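You operate a simulated robot arm through the tools that you are given. There is no shell and no other tool.

Carry out the task below with a simulated two-armed robot. There is one attempt and no reset: what you move stays moved.

JOB
Run bar 1 through one AUTO cycle as job card L says, then switch back to HAND.
Fine: tank and dwell from the card; stay out of the load bay.

It is judged by the outcome, as a careful person would: the job done as asked, and still so three seconds after it is handed in. It fails if anything else is knocked over, pushed out of place, dropped, spilled or broken.

ROBOT AND FRAMES
Two 7-joint arms with two-finger parallel grippers on one trunk that stands fixed in place. Base frame: the origin is at the foot of the trunk, x ahead of it, y to its left, z up. Lengths are in m, angles in degrees, forces in N, time in s.
The left shoulder is at [0.05, 0.209, 1.296], the right one opposite. With the tool pointing down near the work surface each hand reaches from about 0.3 to 0.92 m from the base axis, measured 20 degrees to its own side. Payload 4.4 kg a hand.
The TCP of each hand is the grasp point between the finger pads, 0.023 m short of the fingertips. In the tool frame z runs along the fingers and y along their closing line. The gripper opens to 0.094 m. The fingers are 0.038 m wide and 0.01 m thick; the gripper's body (0.054 by 0.096 m) begins 0.039 m behind the TCP.
Orientation is told as [roll, pitch, yaw] about the base's x, y, z axes, in that order, counted from this pose: with the fingers straight down and closing along the base's y, the tool's x points along the base's -x, its y along +y and its z along -z.

CONTROLS
- The arms move only by the tool servo_tool. It takes "left_moves", "right_moves" or both (then of equal length, played together; a hand with none holds still); each is a list of rows, each a list of 6 numbers: the shift along the tool's x, y, z in m, then the turn, a rotation vector about the tool's x, y, z in degrees. In form: [[x, y, z, ax, ay, az], ...]. A call has 1 to 20 rows; each row is the pose to reach, as a shift and turn from the pose commanded when the call began, along the tool's axes at that moment. "left_jaw" and "right_jaw" are, for a hand that has rows, the opening, from 0 (shut) to 1 (fully open), set as the call begins (left out, the last holds). Rows are played at 5 a second. More than 0.05 m and 8.6 degrees between two rows, or a gripper value outside its range, and nothing of the call is played. A pose out of reach is approached as far as the arm can. The call stops where the force on the tool passes 90 N (or 10 N more than at its start, if that is more) or the arm is blocked; 0.2 s more then pass. The fingers move at their own pace (about 0.108 m/s each) and stop on an object; they squeeze with about 26 N. The grip force told is the motor's: it shows also when the fingers shut on nothing. Time passes only in rows, and 0.2 s behind the last, so rows that repeat a pose let the fingers close. It gives the time, the measured TCP pose, the force on the tool (base axes), the opening and the grip force at its end, in the units of the frame above (readings bear some noise), with the torque about the TCP (base axes, N m) and any sound that the robot's microphone picked up.
- Cameras (640 x 400 px; columns grow to the right, rows downward): "scene" is now at [0.1419, -0.0524, 1.4804]; the picture's right is [-0.57, -0.82, 0.00], its down [-0.37, 0.26, -0.89] and it looks along [0.73, -0.51, -0.45] (base axes); focal length 309 px, centre (320, 200). "left" rides on the left gripper at [0.086, -0.016, -0.075] in its tool frame; the picture's right is [0.18, 0.98, 0.00], its down [-0.58, 0.11, -0.81] and it looks along [-0.79, 0.15, 0.59] (tool axes); focal length 243 px, centre (320, 200). "right" rides on the right gripper at [0.086, 0.016, -0.075] in its tool frame; the picture's right is [-0.18, 0.98, 0.00], its down [-0.58, -0.11, -0.81] and it looks along [-0.79, -0.15, 0.59] (tool axes); focal length 243 px, centre (320, 200).
- grab_frame(camera): a new picture of that camera. It takes no simulated time.
- lift_body(by): slides the trunk up (or, below 0, down) by that many m; the arms and the scene camera ride with it, the base frame stays. It gives what a move gives, with no picture.
- pan_tilt(pan, tilt): turns the head with the scene camera to pan (to the left, within 80 degrees either way) and tilt (down, from -29 to 69), counted from straight ahead of the robot. It gives what a move gives.
- point_at(camera, pixels): for up to 12 pixels [column, row] of the newest picture of that camera ("zoom" is the newest enlarged one), the place [x, y, z] in the base frame of the surface seen there, good to about 0.002 m. It takes no simulated time.
- inspect(camera, box): a new picture of the part [left, top, right, bottom] of that camera's present view, enlarged. It takes no simulated time.
- close_job(): hands the job in; it is judged then, once.

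Leave the grippers open and the arms clear of the work at the hand-in unless told otherwise.

The tools are called after "Emit:" as name(argument=value, ...) on one line, values as JSON. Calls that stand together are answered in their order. servo_tool: Moves the arms, as the interface text tells. Its arguments: {"type":"object","properties":{"left_moves":{"type":"array"},"left_jaw":{"type":"number"},"right_moves":{"type":"array"},"right_jaw":{"type":"number"}},"required":[]} The other tools are called the same way: lift_body (by) slides the trunk up or down; pan_tilt (pan, tilt) turns the head that bears the scene camera; grab_frame (camera) takes a picture; point_at (camera, pixels) gives the place of the surface under pixels of a picture; inspect (camera, box) takes an enlarged picture of a part of a camera's view; close_job () hands the job in.

At the start:

```text
time: 0.0
left_position: [0.5036, -0.0867, 1.3531]
left_tool_rot: [0.0, 0.0, 0.1]
left_ft_force: [-0.5, -0.1, -0.1]
left_ft_torque: [0.01, 0.02, 0.02]
left_width: 0.0943
left_grip_force: 0.1
right_position: [0.3435, -0.4781, 1.354]
right_tool_rot: [0.0, -0.2, 0.0]
right_ft_force: [0.4, -0.4, 1.0]
right_ft_torque: [0.02, 0.0, -0.02]
right_width: 0.0938
right_grip_force: 0.1
trunk travel left (down, up): [-0.375, 0.188]
head pan, tilt: [-34.7, 26.6]
```

scene: 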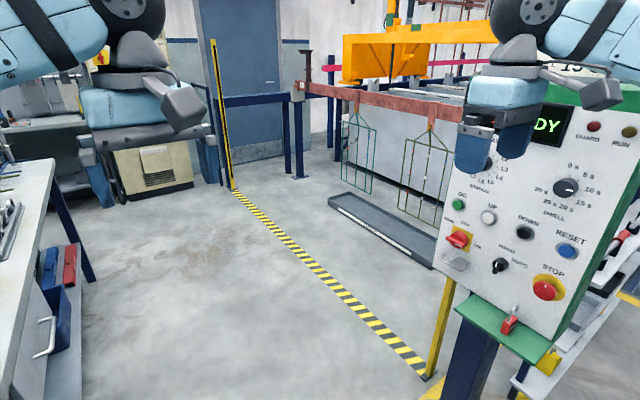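
right: 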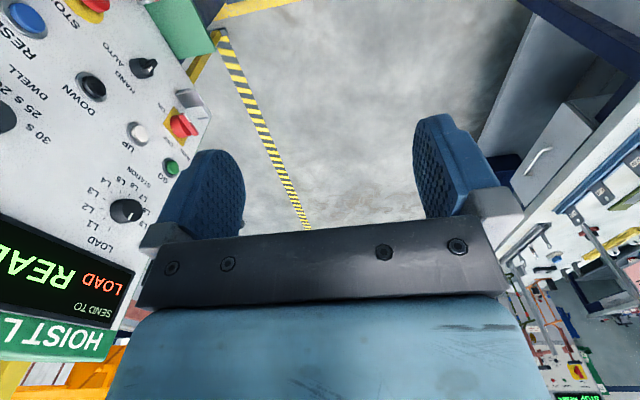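
left: 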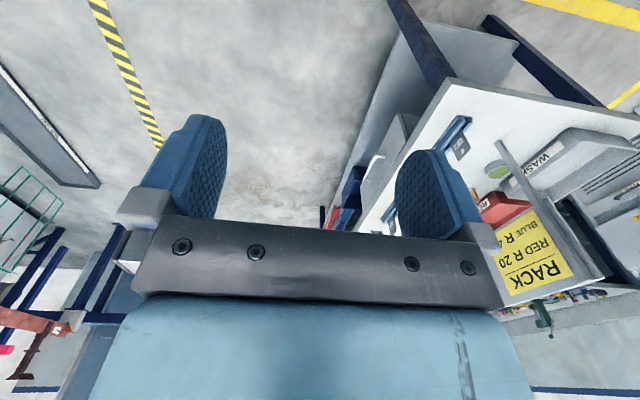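

I see a hoist control panel at the right of the scene picture, with station and dwell knobs, buttons, a HAND/AUTO switch and a red-on-yellow isolator. I'll look around first for the job cards and the bar labels, starting with close-ups of the panel.

Emit:
inspect(camera="scene", box=[430, 80, 640, 370])

Emit:
inspect(camera="right", box=[0, 0, 240, 360])

Emit:
inspect(camera="left", box=[400, 80, 640, 340])

```text
1.38 times, centred on (535, 225) of scene
```

zoom: 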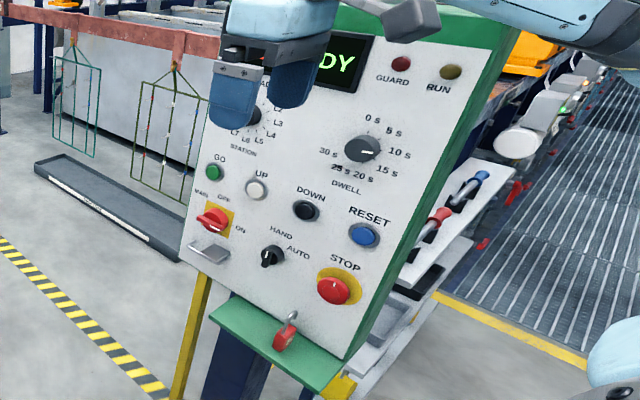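

```text
1.11 times, centred on (120, 180) of right
```

zoom: 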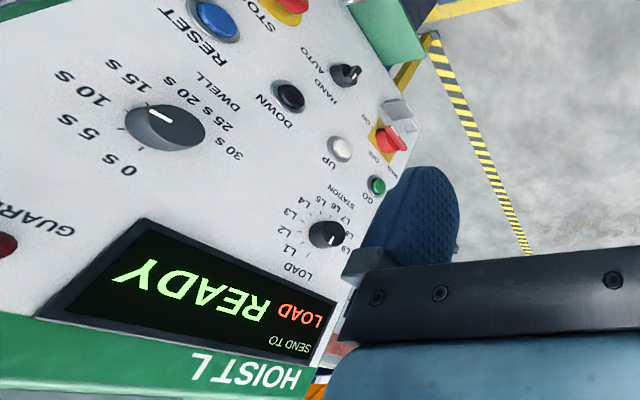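

```text
1.54 times, centred on (520, 210) of left
```

zoom: 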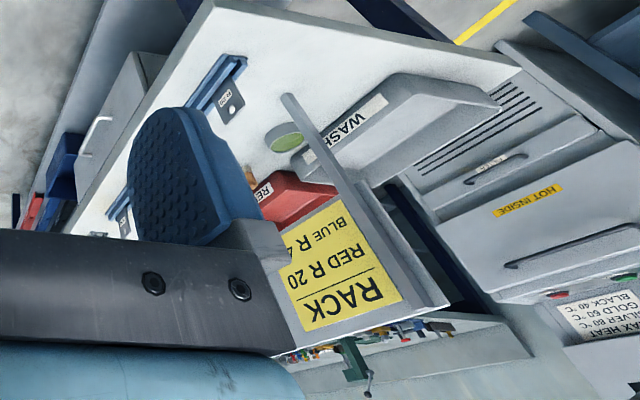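

The panel is headed HOIST L, with "SEND TO LOAD / READY" on the display. Next I'll turn the head to look for job card L and see how the line is laid out.

Emit:
pan_tilt(pan=-70, tilt=15)

Emit:
grab_frame(camera="scene")

Emit:
pan_tilt(pan=0, tilt=15)

Emit:
grab_frame(camera="scene")

Emit:
pan_tilt(pan=60, tilt=25)

Emit:
grab_frame(camera="scene")

```text
time: 1.0
left_position: [0.5034, -0.0888, 1.354]
left_tool_rot: [0.0, 0.1, 0.0]
left_ft_force: [-1.1, -0.1, 0.6]
left_ft_torque: [-0.01, 0.02, 0.01]
left_width: 0.0942
left_grip_force: 0.0
right_position: [0.3448, -0.4792, 1.3534]
right_tool_rot: [0.0, 0.0, -0.1]
right_ft_force: [0.2, 0.2, 0.4]
right_ft_torque: [-0.02, -0.02, 0.01]
right_width: 0.094
right_grip_force: 0.1
trunk travel left (down, up): [-0.375, 0.188]
head pan, tilt: [-70.0, 15.0]
```

```text
taken
```

scene: 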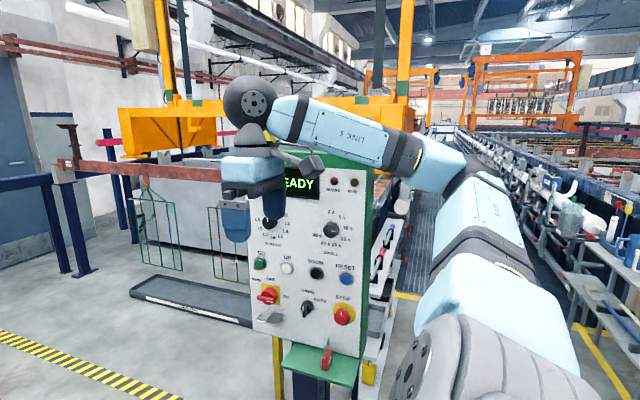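

```text
time: 2.4
left_position: [0.5041, -0.0883, 1.3529]
left_tool_rot: [0.0, -0.1, 0.0]
left_ft_force: [-0.7, -0.7, 0.2]
left_ft_torque: [-0.01, 0.0, -0.02]
left_width: 0.0936
left_grip_force: 0.0
right_position: [0.3441, -0.4791, 1.3552]
right_tool_rot: [0.0, -0.1, -0.1]
right_ft_force: [0.2, 0.6, -1.1]
right_ft_torque: [0.0, 0.01, -0.02]
right_width: 0.0939
right_grip_force: 0.0
trunk travel left (down, up): [-0.375, 0.188]
head pan, tilt: [0.0, 15.0]
```

```text
taken
```

scene: 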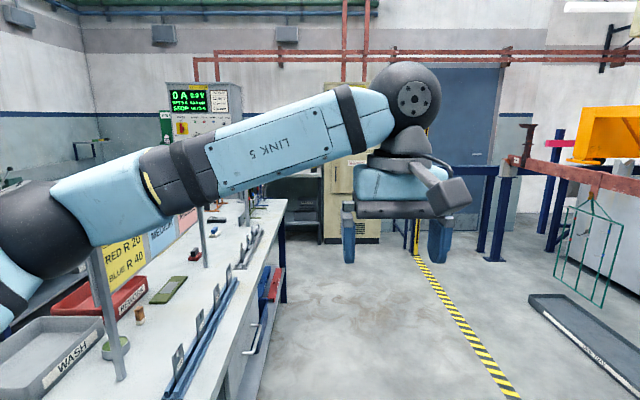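

```text
time: 3.7
left_position: [0.5025, -0.0876, 1.354]
left_tool_rot: [0.1, 0.0, 0.0]
left_ft_force: [0.4, -0.1, -0.8]
left_ft_torque: [-0.02, 0.01, 0.01]
left_width: 0.0941
left_grip_force: 0.1
right_position: [0.3439, -0.4787, 1.3536]
right_tool_rot: [0.1, 0.0, 0.0]
right_ft_force: [-0.4, -0.2, -0.2]
right_ft_torque: [0.02, -0.01, -0.01]
right_width: 0.094
right_grip_force: 0.0
trunk travel left (down, up): [-0.375, 0.188]
head pan, tilt: [60.0, 25.0]
```

```text
taken
```

scene: 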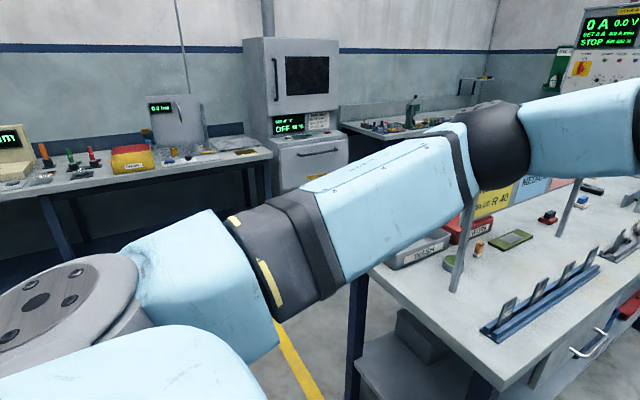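

Bench with tools and card racks to the left, load bay behind hazard tape ahead. I haven't found card L yet, so I'll zoom in on the bench here and then check the other directions.

Emit:
inspect(camera="scene", box=[380, 160, 640, 340])

Emit:
pan_tilt(pan=15, tilt=45)

Emit:
grab_frame(camera="scene")

Emit:
pan_tilt(pan=-40, tilt=0)

Emit:
grab_frame(camera="scene")

Emit:
pan_tilt(pan=-80, tilt=45)

Emit:
grab_frame(camera="scene")

```text
2.22 times, centred on (510, 250) of scene
```

zoom: 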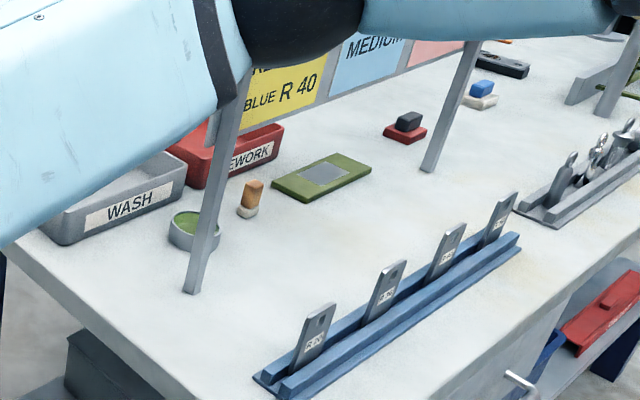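

```text
time: 4.8
left_position: [0.5048, -0.0881, 1.3542]
left_tool_rot: [0.0, 0.0, 0.0]
left_ft_force: [0.6, -0.4, -0.3]
left_ft_torque: [0.03, 0.04, 0.02]
left_width: 0.0939
left_grip_force: 0.0
right_position: [0.3427, -0.4804, 1.3542]
right_tool_rot: [0.0, -0.1, -0.1]
right_ft_force: [1.0, 0.1, -0.6]
right_ft_torque: [-0.02, 0.01, -0.01]
right_width: 0.0937
right_grip_force: 0.0
trunk travel left (down, up): [-0.375, 0.188]
head pan, tilt: [15.0, 45.0]
```

```text
taken
```

scene: 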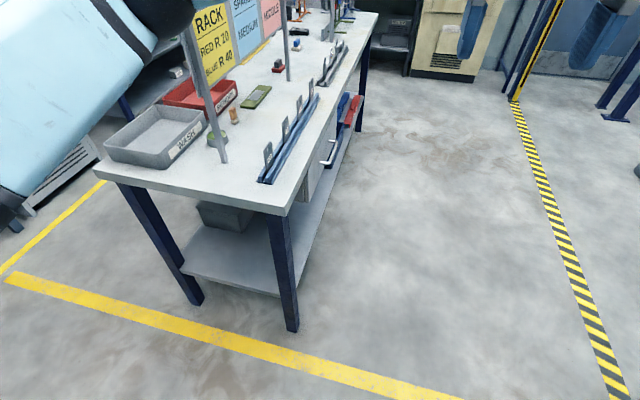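

```text
time: 6.1
left_position: [0.504, -0.0884, 1.3535]
left_tool_rot: [0.0, 0.0, 0.0]
left_ft_force: [0.0, -0.5, -1.0]
left_ft_torque: [0.03, -0.01, 0.0]
left_width: 0.0942
left_grip_force: 0.1
right_position: [0.3436, -0.479, 1.3545]
right_tool_rot: [0.0, 0.0, 0.0]
right_ft_force: [-0.7, 0.2, -0.3]
right_ft_torque: [0.0, 0.0, -0.02]
right_width: 0.094
right_grip_force: 0.0
trunk travel left (down, up): [-0.375, 0.188]
head pan, tilt: [-40.0, 0.0]
```

```text
taken
```

scene: 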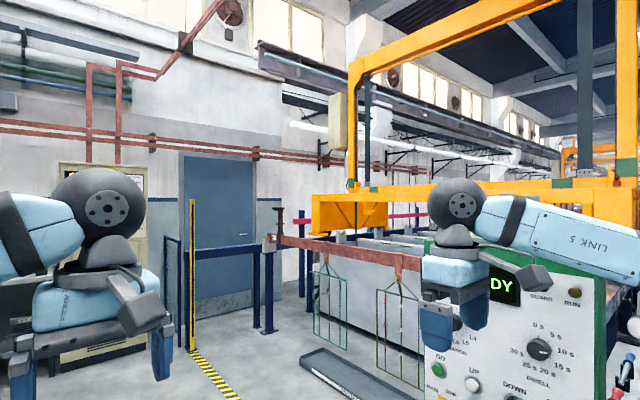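

```text
time: 7.2
left_position: [0.5035, -0.0878, 1.3532]
left_tool_rot: [0.0, 0.0, -0.1]
left_ft_force: [0.4, 0.3, 0.5]
left_ft_torque: [0.0, 0.02, 0.01]
left_width: 0.0941
left_grip_force: 0.1
right_position: [0.3436, -0.4793, 1.3535]
right_tool_rot: [-0.1, 0.1, 0.1]
right_ft_force: [-0.8, -0.5, 0.0]
right_ft_torque: [0.01, 0.0, 0.0]
right_width: 0.0941
right_grip_force: 0.1
trunk travel left (down, up): [-0.375, 0.188]
head pan, tilt: [-80.0, 45.0]
```

```text
taken
```

scene: 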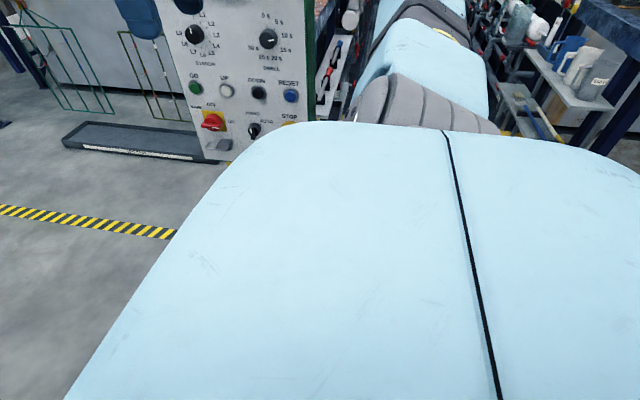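

Still no card L. I'll check systematically at zoom: first the area behind the panel to the right, then the panel itself.

Emit:
pan_tilt(pan=-75, tilt=15)

Emit:
inspect(camera="scene", box=[0, 100, 200, 225])

Emit:
inspect(camera="scene", box=[160, 130, 360, 380])

Emit:
inspect(camera="scene", box=[440, 50, 640, 250])

Emit:
inspect(camera="scene", box=[300, 60, 500, 200])

Emit:
inspect(camera="right", box=[480, 200, 640, 400])

```text
time: 8.2
left_position: [0.5031, -0.0883, 1.3538]
left_tool_rot: [0.1, 0.0, 0.0]
left_ft_force: [-0.2, -0.5, 1.0]
left_ft_torque: [0.02, 0.01, 0.0]
left_width: 0.0941
left_grip_force: 0.0
right_position: [0.3438, -0.4787, 1.3541]
right_tool_rot: [-0.1, 0.0, 0.0]
right_ft_force: [-0.1, -1.1, 0.1]
right_ft_torque: [-0.01, -0.03, 0.02]
right_width: 0.094
right_grip_force: 0.1
trunk travel left (down, up): [-0.375, 0.188]
head pan, tilt: [-75.0, 15.0]
```

```text
3.20 times, centred on (100, 162) of scene
```

zoom: 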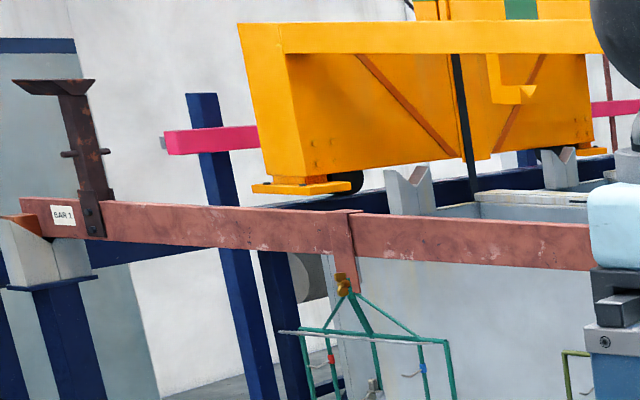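

```text
1.60 times, centred on (260, 255) of scene
```

zoom: 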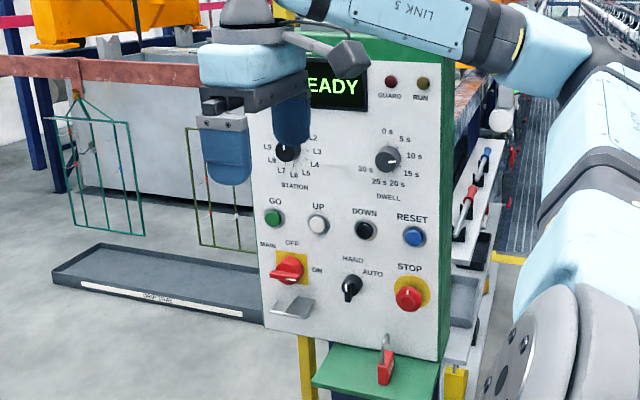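

```text
2.00 times, centred on (540, 150) of scene
```

zoom: 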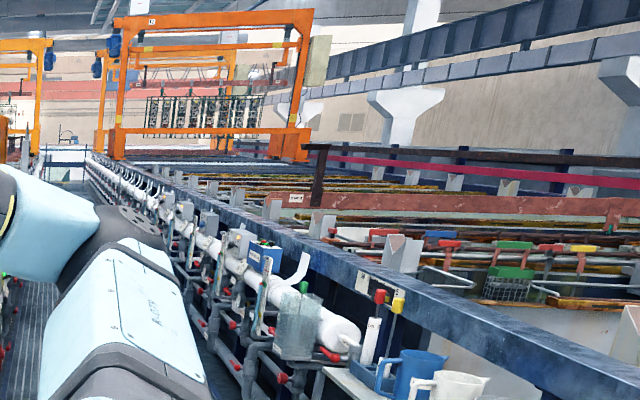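

```text
2.86 times, centred on (400, 130) of scene
```

zoom: 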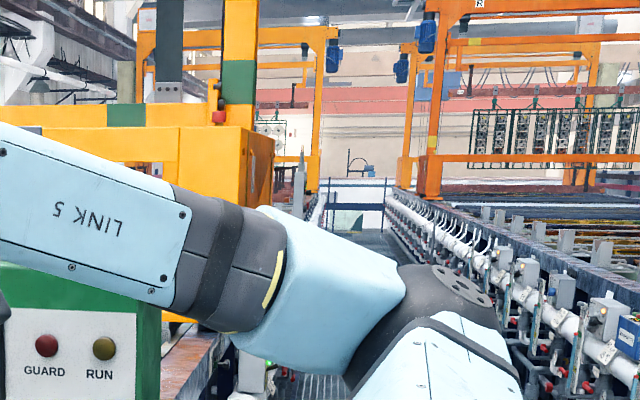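

```text
2.00 times, centred on (560, 300) of right
```

zoom: 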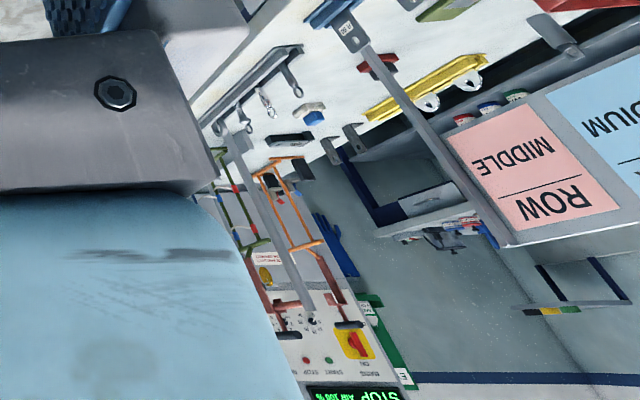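

Bar 1 is on its rests in the load bay. Card L isn't visible yet, so next I'll look toward the bench wall, the rectifier panel and the cream cabinet.

Emit:
pan_tilt(pan=5, tilt=10)

Emit:
grab_frame(camera="scene")

Emit:
inspect(camera="scene", box=[150, 50, 310, 150])

Emit:
inspect(camera="scene", box=[280, 80, 480, 280])

Emit:
inspect(camera="scene", box=[0, 80, 160, 200])

Emit:
inspect(camera="scene", box=[90, 200, 330, 400])

```text
time: 9.7
left_position: [0.5027, -0.0875, 1.354]
left_tool_rot: [0.0, 0.0, 0.0]
left_ft_force: [-0.3, -0.7, -0.2]
left_ft_torque: [-0.02, -0.02, -0.01]
left_width: 0.0938
left_grip_force: 0.1
right_position: [0.3428, -0.4795, 1.3546]
right_tool_rot: [0.1, -0.1, 0.0]
right_ft_force: [0.0, 0.1, 0.0]
right_ft_torque: [-0.02, 0.01, -0.02]
right_width: 0.094
right_grip_force: 0.0
trunk travel left (down, up): [-0.375, 0.188]
head pan, tilt: [5.0, 10.0]
```

```text
taken
```

scene: 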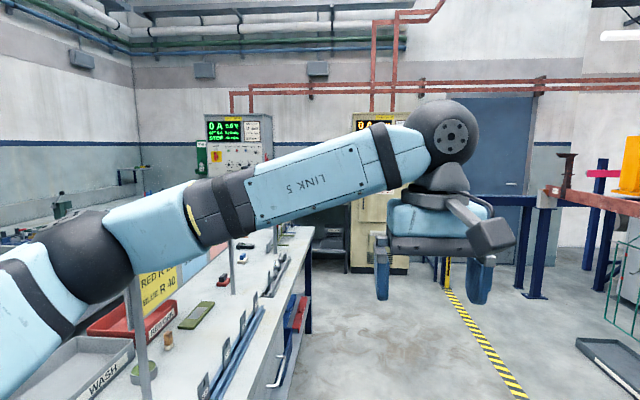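

```text
4.00 times, centred on (230, 100) of scene
```

zoom: 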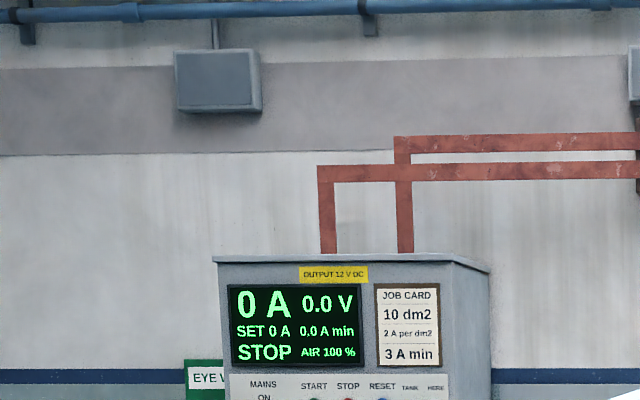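

```text
2.00 times, centred on (380, 180) of scene
```

zoom: 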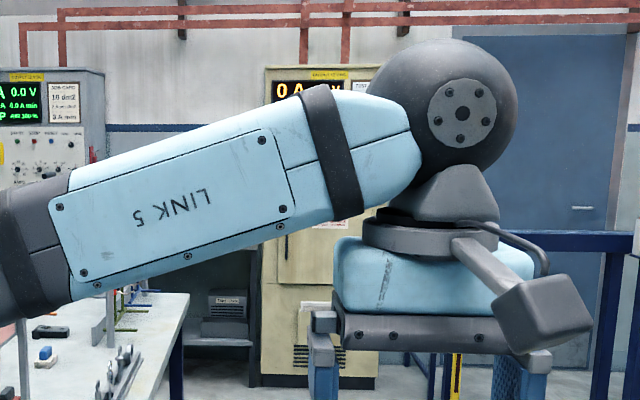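

```text
3.33 times, centred on (80, 140) of scene
```

zoom: 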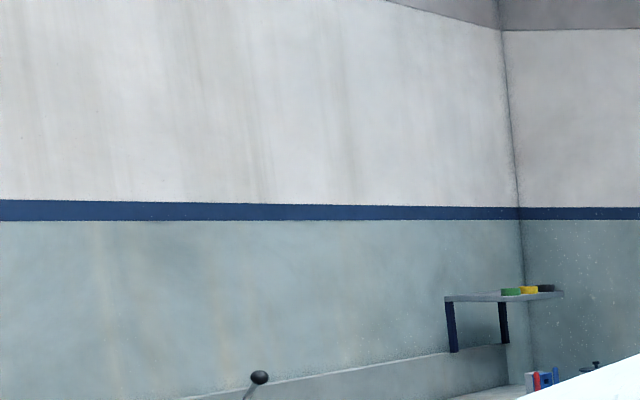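

```text
2.00 times, centred on (210, 300) of scene
```

zoom: 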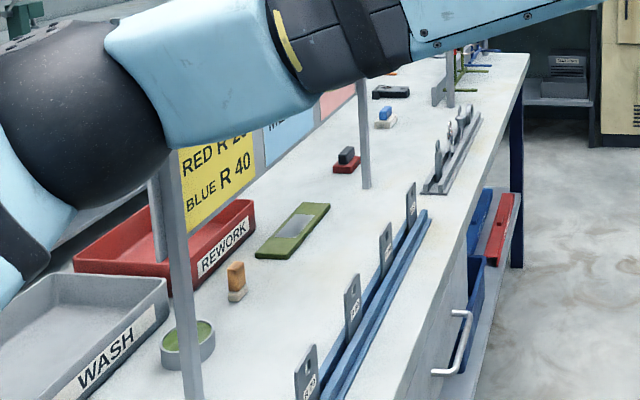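

The rectifier's job card is a different one. I'll go back to the hoist panel, measure its geometry, and check its surroundings, including the ledge and the small flap under MAIN.

Emit:
pan_tilt(pan=-60, tilt=30)

Emit:
grab_frame(camera="scene")

Emit:
inspect(camera="scene", box=[200, 50, 420, 200])

Emit:
inspect(camera="scene", box=[200, 180, 460, 380])

```text
time: 11.0
left_position: [0.5026, -0.0881, 1.3539]
left_tool_rot: [0.0, 0.1, 0.0]
left_ft_force: [-0.2, -0.2, 0.3]
left_ft_torque: [0.02, -0.01, -0.01]
left_width: 0.0941
left_grip_force: 0.1
right_position: [0.3436, -0.479, 1.3538]
right_tool_rot: [0.0, 0.0, 0.0]
right_ft_force: [0.4, 0.5, 0.2]
right_ft_torque: [0.02, 0.02, 0.03]
right_width: 0.0937
right_grip_force: 0.0
trunk travel left (down, up): [-0.375, 0.188]
head pan, tilt: [-60.0, 30.0]
```

```text
taken
```

scene: 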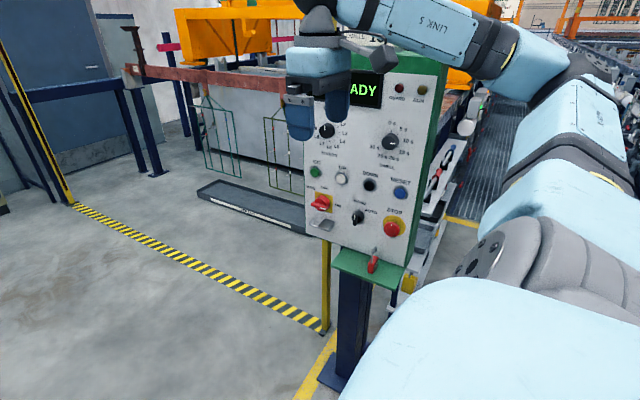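

```text
2.67 times, centred on (310, 125) of scene
```

zoom: 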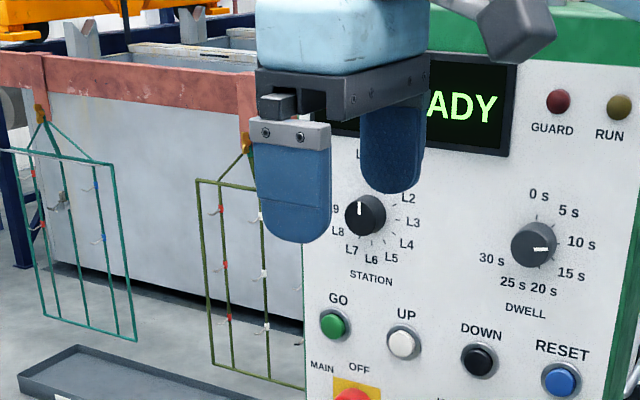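

```text
2.00 times, centred on (330, 280) of scene
```

zoom: 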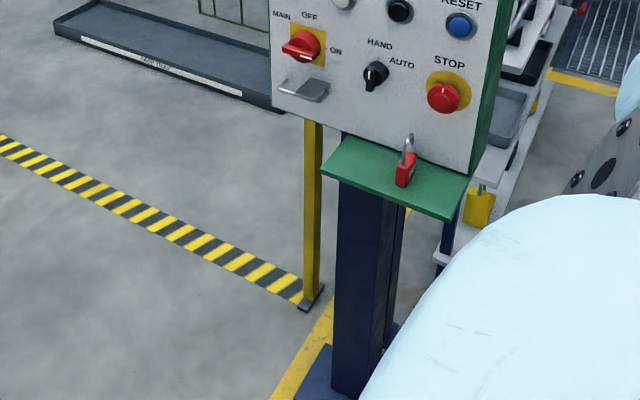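

Next I'll zoom in on the shelf right of the panel and the area beyond, still looking for the card.

Emit:
inspect(camera="scene", box=[390, 80, 530, 300])

Emit:
inspect(camera="scene", box=[0, 0, 320, 200])

Emit:
point_at(camera="scene", pixels=[[326, 130], [391, 142], [317, 172], [341, 179], [370, 184], [401, 192], [321, 202], [358, 216], [392, 228], [373, 265], [324, 330], [66, 200]])

```text
1.82 times, centred on (460, 190) of scene
```

zoom: 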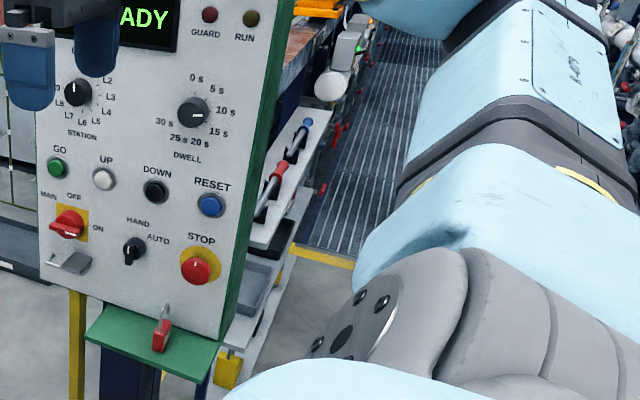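

```text
2.00 times, centred on (160, 100) of scene
```

zoom: 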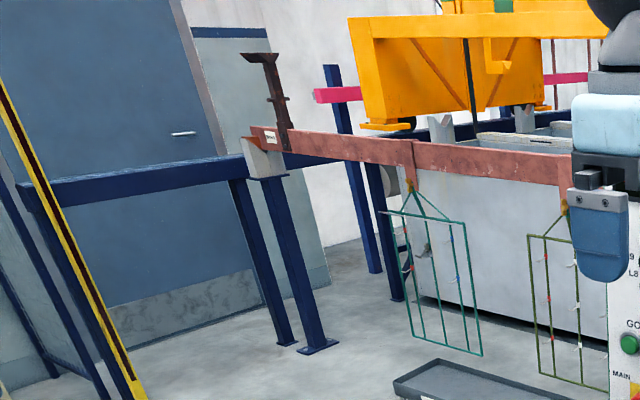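

```text
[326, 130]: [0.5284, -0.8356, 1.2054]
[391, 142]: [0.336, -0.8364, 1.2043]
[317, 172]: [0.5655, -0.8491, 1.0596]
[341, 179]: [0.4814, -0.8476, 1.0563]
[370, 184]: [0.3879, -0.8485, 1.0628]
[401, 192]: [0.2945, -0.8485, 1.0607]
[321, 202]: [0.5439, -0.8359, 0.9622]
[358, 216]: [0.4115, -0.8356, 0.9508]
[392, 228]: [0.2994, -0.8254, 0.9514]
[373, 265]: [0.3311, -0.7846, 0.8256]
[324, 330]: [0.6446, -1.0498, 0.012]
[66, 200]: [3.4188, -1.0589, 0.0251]
```

The panel faces +y at about y=-0.86, x 0.22 to 0.6. The load-bay curtain runs along y≈-1.05 beyond x≈0.64. I'll keep looking for the card, now to the far left.

Emit:
pan_tilt(pan=80, tilt=10)

Emit:
grab_frame(camera="scene")

Emit:
inspect(camera="scene", box=[0, 60, 320, 260])

Emit:
inspect(camera="scene", box=[320, 60, 640, 260])

Emit:
pan_tilt(pan=40, tilt=25)

Emit:
grab_frame(camera="scene")

Emit:
pan_tilt(pan=-80, tilt=10)

Emit:
grab_frame(camera="scene")

```text
time: 13.3
left_position: [0.503, -0.0879, 1.3533]
left_tool_rot: [0.1, 0.0, -0.1]
left_ft_force: [-1.0, 0.0, 0.5]
left_ft_torque: [-0.03, -0.04, -0.03]
left_width: 0.0939
left_grip_force: 0.1
right_position: [0.3427, -0.4798, 1.3536]
right_tool_rot: [0.1, 0.0, 0.0]
right_ft_force: [0.2, 0.2, 0.0]
right_ft_torque: [-0.02, -0.01, -0.01]
right_width: 0.094
right_grip_force: 0.1
trunk travel left (down, up): [-0.375, 0.188]
head pan, tilt: [80.0, 10.0]
```

```text
taken
```

scene: 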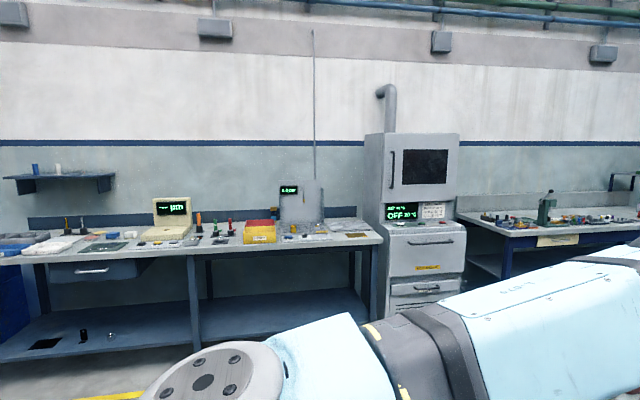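

```text
2.00 times, centred on (160, 160) of scene
```

zoom: 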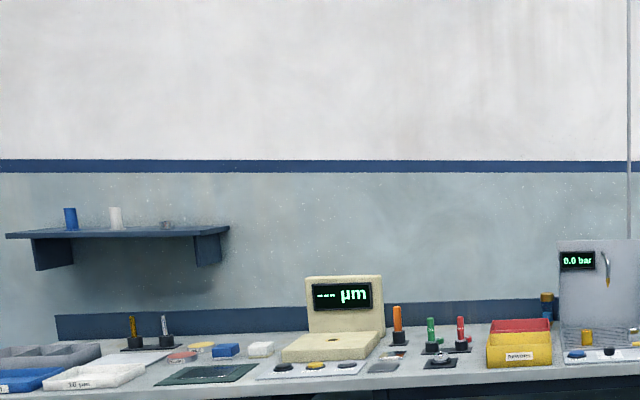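

```text
2.00 times, centred on (480, 160) of scene
```

zoom: 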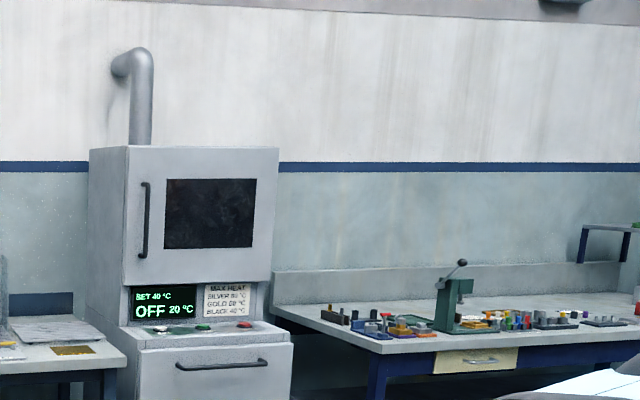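

```text
time: 14.3
left_position: [0.5031, -0.0878, 1.3541]
left_tool_rot: [0.0, -0.1, 0.0]
left_ft_force: [0.1, -0.3, 0.5]
left_ft_torque: [0.0, 0.02, 0.0]
left_width: 0.094
left_grip_force: 0.0
right_position: [0.3446, -0.4801, 1.3531]
right_tool_rot: [0.0, 0.0, 0.0]
right_ft_force: [-0.1, -0.4, -0.4]
right_ft_torque: [0.0, -0.03, -0.03]
right_width: 0.094
right_grip_force: 0.0
trunk travel left (down, up): [-0.375, 0.188]
head pan, tilt: [40.0, 25.0]
```

```text
taken
```

scene: 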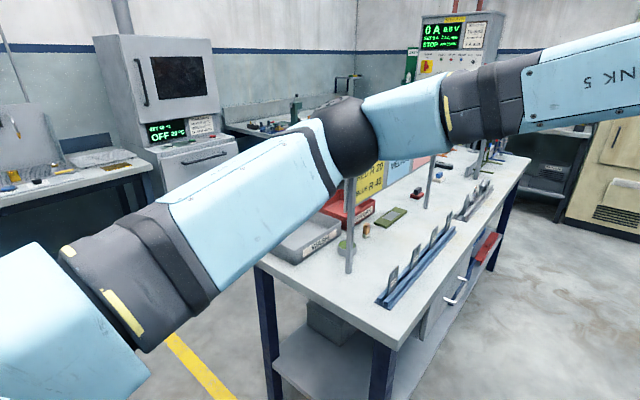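

```text
time: 16.3
left_position: [0.5039, -0.0878, 1.3522]
left_tool_rot: [-0.1, 0.0, 0.0]
left_ft_force: [0.3, 0.7, -0.4]
left_ft_torque: [0.05, -0.04, 0.04]
left_width: 0.0941
left_grip_force: 0.3
right_position: [0.3433, -0.4784, 1.354]
right_tool_rot: [-0.1, -0.1, -0.1]
right_ft_force: [0.6, 1.1, -0.3]
right_ft_torque: [0.0, 0.01, 0.02]
right_width: 0.0939
right_grip_force: 0.1
trunk travel left (down, up): [-0.375, 0.188]
head pan, tilt: [-80.0, 10.0]
```

```text
taken
```

scene: 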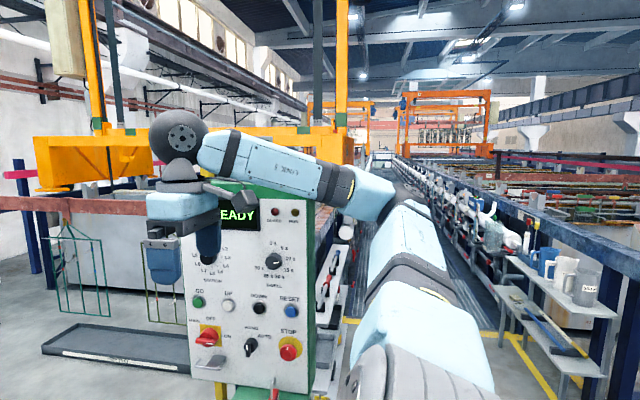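

I need the right arm out of the way for a full view, and pointed at the panel anyway. First I'll measure what is near the left arm, such as the bench and its posts, so I can park it safely.

Emit:
pan_tilt(pan=25, tilt=40)

Emit:
grab_frame(camera="scene")

Emit:
point_at(camera="scene", pixels=[[320, 200], [250, 250], [220, 120], [300, 90], [380, 150]])

```text
time: 18.2
left_position: [0.5033, -0.0884, 1.3541]
left_tool_rot: [0.0, 0.1, 0.0]
left_ft_force: [-0.3, -0.1, -1.0]
left_ft_torque: [-0.01, -0.03, -0.01]
left_width: 0.0939
left_grip_force: 0.0
right_position: [0.3435, -0.4787, 1.3545]
right_tool_rot: [0.0, 0.0, 0.0]
right_ft_force: [-0.4, -0.1, 0.9]
right_ft_torque: [-0.02, -0.02, 0.0]
right_width: 0.0942
right_grip_force: 0.2
trunk travel left (down, up): [-0.375, 0.188]
head pan, tilt: [25.0, 40.0]
```

```text
taken
```

scene: 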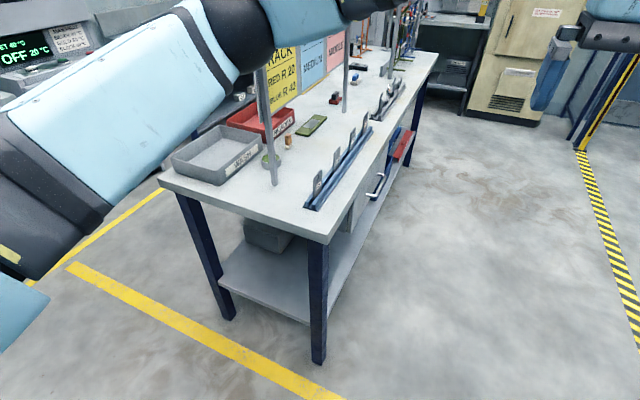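

```text
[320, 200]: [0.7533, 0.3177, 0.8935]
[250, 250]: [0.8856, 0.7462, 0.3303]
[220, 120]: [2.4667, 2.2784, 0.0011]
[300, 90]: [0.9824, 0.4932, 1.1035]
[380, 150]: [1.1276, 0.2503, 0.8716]
```

The bench is at x>0.65 and z≈0.89, well ahead of the left arm. I'll shift the left hand 0.2 m to the left (base +y) at its current height to make room for the right arm.

Emit:
servo_tool(left_moves=[[0.01, 0.04, 0, 0, 0, 0], [0.02, 0.08, 0, 0, 0, 0], [0.03, 0.12, 0, 0, 0, 0], [0.04, 0.16, 0, 0, 0, 0], [0.05, 0.2, 0, 0, 0, 0]])

Emit:
grab_frame(camera="scene")

Emit:
grab_frame(camera="left")

```text
time: 19.4
left_position: [0.4506, 0.1148, 1.3531]
left_tool_rot: [-0.1, -0.1, 0.0]
left_ft_force: [0.5, 0.1, -0.4]
left_ft_torque: [-0.01, 0.04, -0.01]
left_width: 0.0939
left_grip_force: 0.0
right_position: [0.3429, -0.4768, 1.3557]
right_tool_rot: [-0.1, -0.1, -0.1]
right_ft_force: [-0.2, 0.5, 0.4]
right_ft_torque: [-0.04, -0.01, 0.0]
right_width: 0.0942
right_grip_force: 0.1
trunk travel left (down, up): [-0.375, 0.188]
head pan, tilt: [25.0, 40.0]
```

```text
taken
```

scene: 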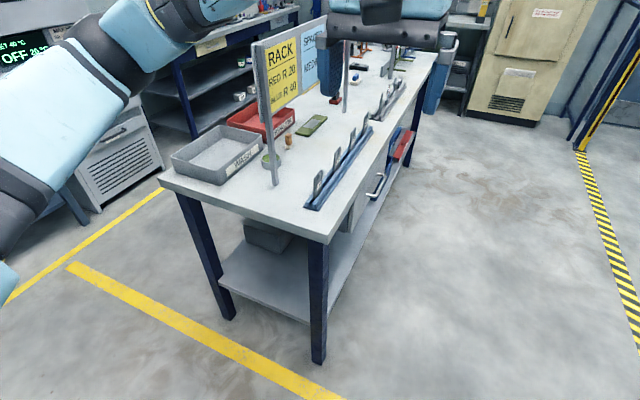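

```text
taken
```

left: 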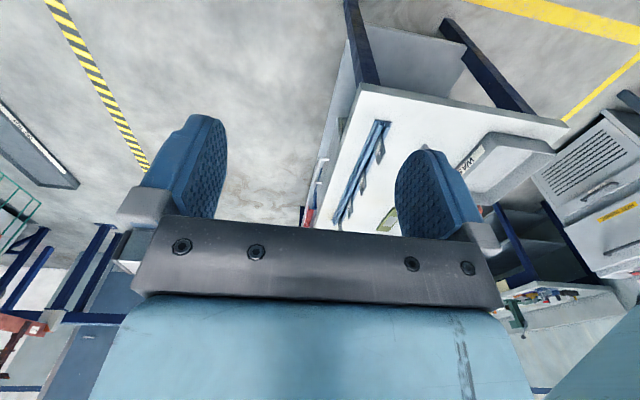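

Left arm parked clear. Next I'll turn the right hand about its grasp point so the fingers point at the panel (base -y) with the camera on top: 120° about tool (1,1,-1), 6° a row, sinking 0.06 m as it goes.

Emit:
servo_tool(right_moves=[[0, 0, 0.003, 3.464, 3.464, -3.464], [0, 0, 0.006, 6.928, 6.928, -6.928], [0, 0, 0.009, 10.392, 10.392, -10.392], [0, 0, 0.012, 13.856, 13.856, -13.856], [0, 0, 0.015, 17.32, 17.32, -17.32], [0, 0, 0.018, 20.785, 20.785, -20.785], [0, 0, 0.021, 24.249, 24.249, -24.249], [0, 0, 0.024, 27.713, 27.713, -27.713], [0, 0, 0.027, 31.177, 31.177, -31.177], [0, 0, 0.03, 34.641, 34.641, -34.641], [0, 0, 0.033, 38.105, 38.105, -38.105], [0, 0, 0.036, 41.569, 41.569, -41.569], [0, 0, 0.039, 45.033, 45.033, -45.033], [0, 0, 0.042, 48.497, 48.497, -48.497], [0, 0, 0.045, 51.962, 51.962, -51.962], [0, 0, 0.048, 55.426, 55.426, -55.426], [0, 0, 0.051, 58.89, 58.89, -58.89], [0, 0, 0.054, 62.354, 62.354, -62.354], [0, 0, 0.057, 65.818, 65.818, -65.818], [0, 0, 0.06, 69.282, 69.282, -69.282]])

Emit:
pan_tilt(pan=-60, tilt=20)

Emit:
grab_frame(camera="scene")

Emit:
grab_frame(camera="right")

```text
time: 23.6
left_position: [0.454, 0.1116, 1.3538]
left_tool_rot: [0.2, 0.0, 0.1]
left_ft_force: [0.4, -1.0, -0.2]
left_ft_torque: [0.01, -0.02, 0.0]
left_width: 0.0941
left_grip_force: 0.0
right_position: [0.2978, -0.512, 1.1525]
right_tool_rot: [-54.3, 89.0, 35.5]
right_ft_force: [0.1, -0.5, 0.3]
right_ft_torque: [-0.01, 0.01, -0.01]
right_width: 0.094
right_grip_force: 0.0
right hand out of reach, approached as far as the arm can: row 10, 11, 12, 13, 14, 15, 16, 17, 18, 19, 20
trunk travel left (down, up): [-0.375, 0.188]
head pan, tilt: [25.0, 40.0]
```

```text
time: 25.1
left_position: [0.4515, 0.1125, 1.3533]
left_tool_rot: [0.1, 0.1, 0.0]
left_ft_force: [-0.5, 0.8, -0.4]
left_ft_torque: [0.01, -0.01, 0.0]
left_width: 0.0942
left_grip_force: 0.0
right_position: [0.2984, -0.5112, 1.1531]
right_tool_rot: [-57.4, 89.0, 32.2]
right_ft_force: [0.6, -0.5, 0.6]
right_ft_torque: [-0.03, 0.02, 0.01]
right_width: 0.0942
right_grip_force: 0.0
trunk travel left (down, up): [-0.375, 0.188]
head pan, tilt: [-60.0, 20.0]
```

```text
taken
```

scene: 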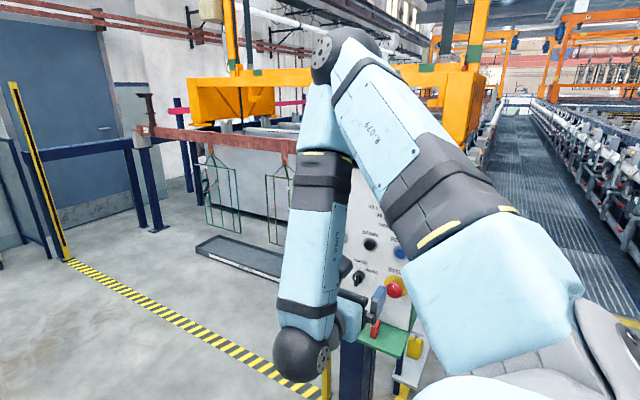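

```text
taken
```

right: 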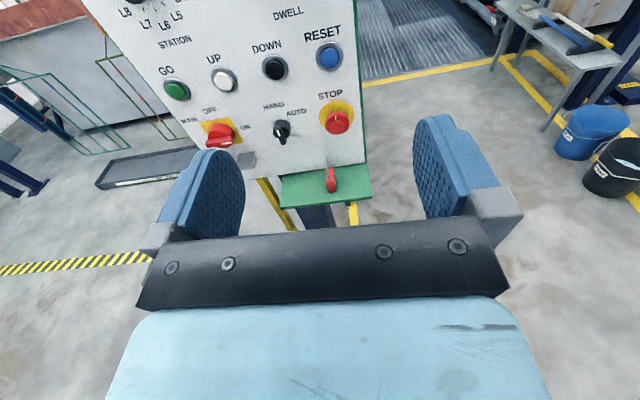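

The right hand now points at the panel, though the arm stopped a little short at (0.298, -0.511, 1.153). I'll zoom in on the right camera's view of the panel and surroundings.

Emit:
inspect(camera="right", box=[120, 0, 400, 220])

Emit:
inspect(camera="right", box=[400, 0, 640, 220])

Emit:
inspect(camera="scene", box=[300, 150, 480, 400])

Emit:
inspect(camera="scene", box=[440, 30, 640, 230])

```text
1.82 times, centred on (260, 110) of right
```

zoom: 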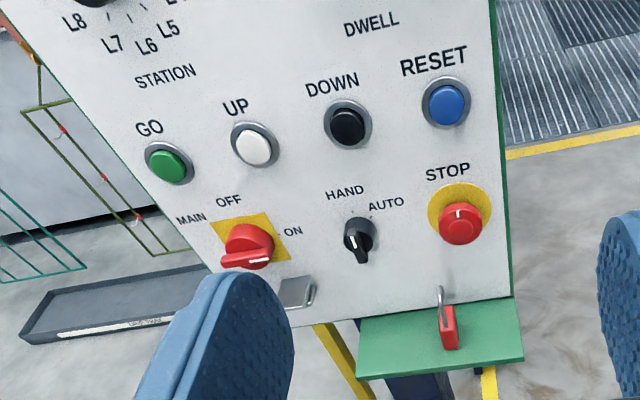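

```text
1.82 times, centred on (520, 110) of right
```

zoom: 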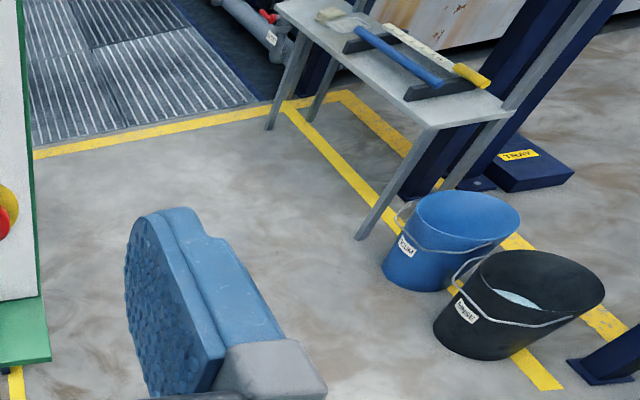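

```text
1.60 times, centred on (390, 275) of scene
```

zoom: 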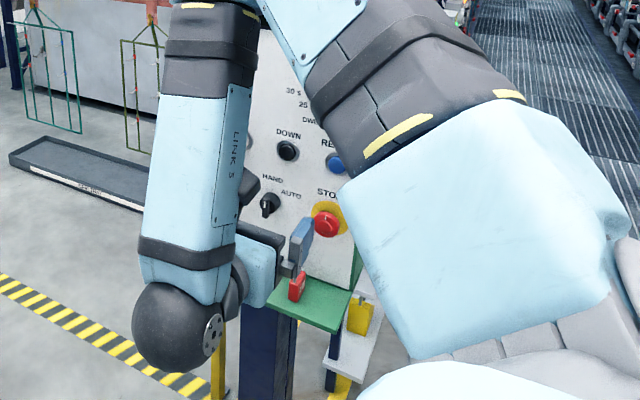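

```text
2.00 times, centred on (540, 130) of scene
```

zoom: 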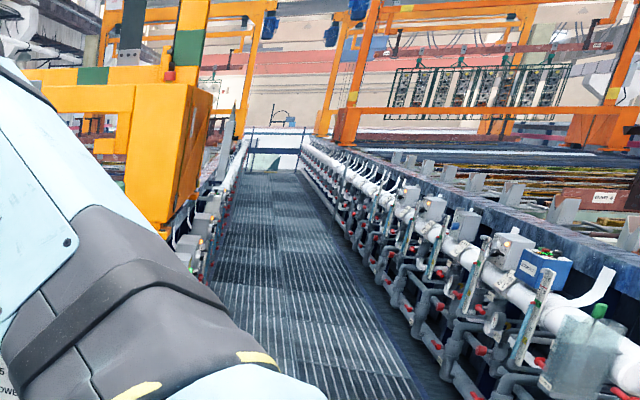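

Panel controls are clear, but still no card. With the left arm moved, I'll look at the cream cabinet and the signs around the bench, which were hidden before.

Emit:
pan_tilt(pan=-5, tilt=12)

Emit:
grab_frame(camera="scene")

Emit:
inspect(camera="scene", box=[220, 100, 380, 240])

Emit:
inspect(camera="scene", box=[360, 60, 520, 260])

```text
time: 26.4
left_position: [0.4516, 0.1118, 1.3532]
left_tool_rot: [0.0, 0.0, 0.0]
left_ft_force: [0.3, 0.0, 0.5]
left_ft_torque: [-0.03, 0.0, -0.01]
left_width: 0.0939
left_grip_force: 0.0
right_position: [0.2991, -0.5105, 1.1527]
right_tool_rot: [-57.7, 89.0, 32.1]
right_ft_force: [0.5, -0.3, -0.5]
right_ft_torque: [0.01, -0.05, 0.0]
right_width: 0.0941
right_grip_force: 0.1
trunk travel left (down, up): [-0.375, 0.188]
head pan, tilt: [-5.0, 12.0]
```

```text
taken
```

scene: 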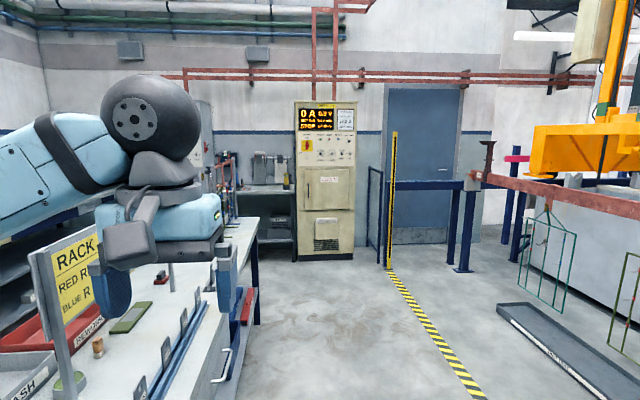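

```text
2.86 times, centred on (300, 170) of scene
```

zoom: 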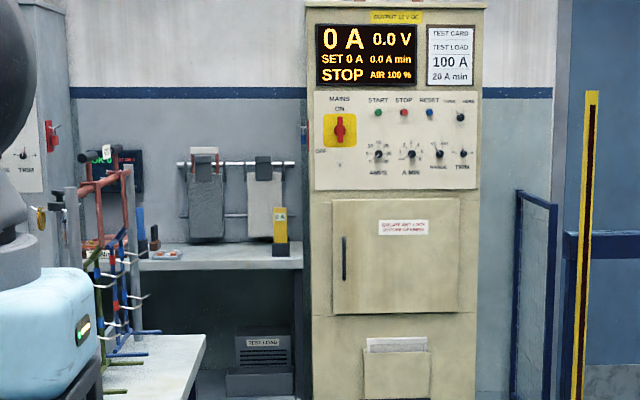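

```text
2.00 times, centred on (440, 160) of scene
```

zoom: 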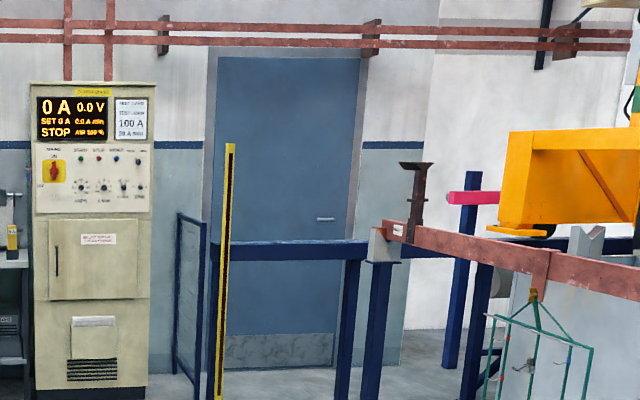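

Those are other machines' cards (test card, rectifier job card). Next I'll look to the far right, then use the hand cameras to look behind.

Emit:
pan_tilt(pan=-80, tilt=20)

Emit:
grab_frame(camera="scene")

Emit:
inspect(camera="scene", box=[400, 0, 640, 200])

Emit:
inspect(camera="scene", box=[400, 200, 640, 400])

```text
time: 27.9
left_position: [0.452, 0.1133, 1.3535]
left_tool_rot: [0.1, 0.0, 0.0]
left_ft_force: [1.0, 0.3, 0.0]
left_ft_torque: [-0.03, 0.01, -0.02]
left_width: 0.0941
left_grip_force: 0.1
right_position: [0.2981, -0.5106, 1.1533]
right_tool_rot: [-57.5, 88.9, 32.2]
right_ft_force: [0.3, 0.1, 0.1]
right_ft_torque: [-0.01, 0.0, 0.01]
right_width: 0.0939
right_grip_force: 0.0
trunk travel left (down, up): [-0.375, 0.188]
head pan, tilt: [-80.0, 20.0]
```

```text
taken
```

scene: 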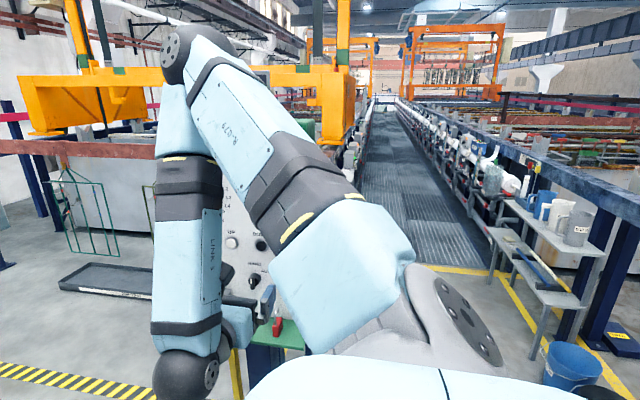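

```text
2.00 times, centred on (520, 100) of scene
```

zoom: 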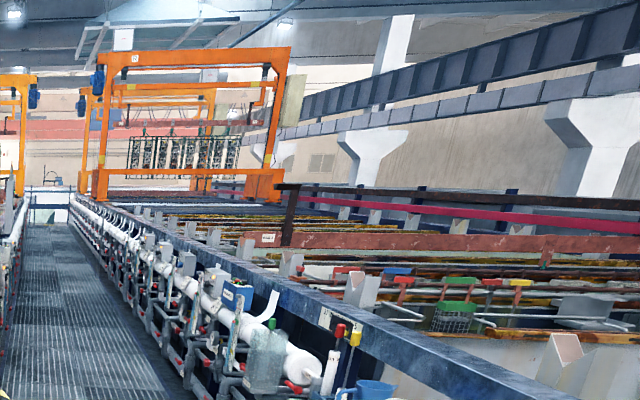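

```text
2.00 times, centred on (520, 300) of scene
```

zoom: 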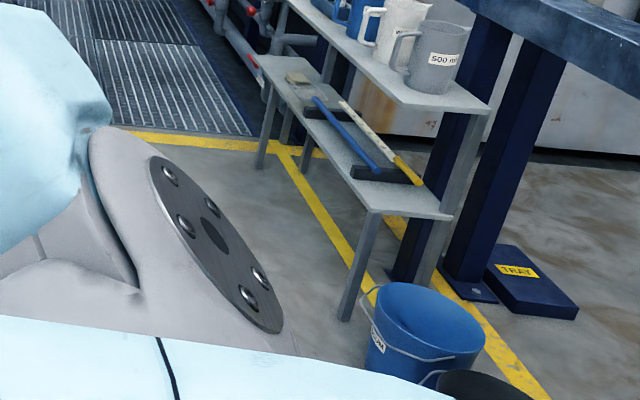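

Still nothing labelled card L on this side. I'll use the left hand's camera to look left and behind by turning the left hand about its vertical axis, 8° a row.

Emit:
servo_tool(left_moves=[[0, 0, 0, 0, 0, -8], [0, 0, 0, 0, 0, -16], [0, 0, 0, 0, 0, -24], [0, 0, 0, 0, 0, -32], [0, 0, 0, 0, 0, -40], [0, 0, 0, 0, 0, -48], [0, 0, 0, 0, 0, -56], [0, 0, 0, 0, 0, -64], [0, 0, 0, 0, 0, -72], [0, 0, 0, 0, 0, -80], [0, 0, 0, 0, 0, -88], [0, 0, 0, 0, 0, -96], [0, 0, 0, 0, 0, -104], [0, 0, 0, 0, 0, -112], [0, 0, 0, 0, 0, -120]])

Emit:
grab_frame(camera="left")

```text
time: 31.1
left_position: [0.4527, 0.1124, 1.3532]
left_tool_rot: [0.0, 0.0, 120.2]
left_ft_force: [0.8, -0.1, 0.3]
left_ft_torque: [0.02, 0.01, -0.03]
left_width: 0.0939
left_grip_force: 0.0
right_position: [0.2981, -0.5104, 1.1534]
right_tool_rot: [-57.9, 89.1, 31.8]
right_ft_force: [-0.8, -0.4, -0.6]
right_ft_torque: [0.02, 0.0, -0.03]
right_width: 0.0939
right_grip_force: 0.1
trunk travel left (down, up): [-0.375, 0.188]
head pan, tilt: [-80.0, 20.0]
```

```text
taken
```

left: 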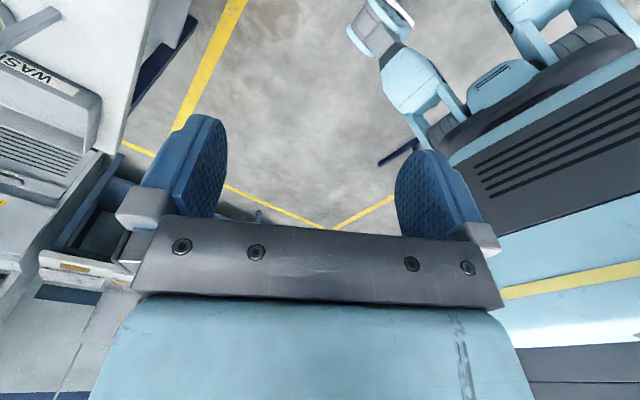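

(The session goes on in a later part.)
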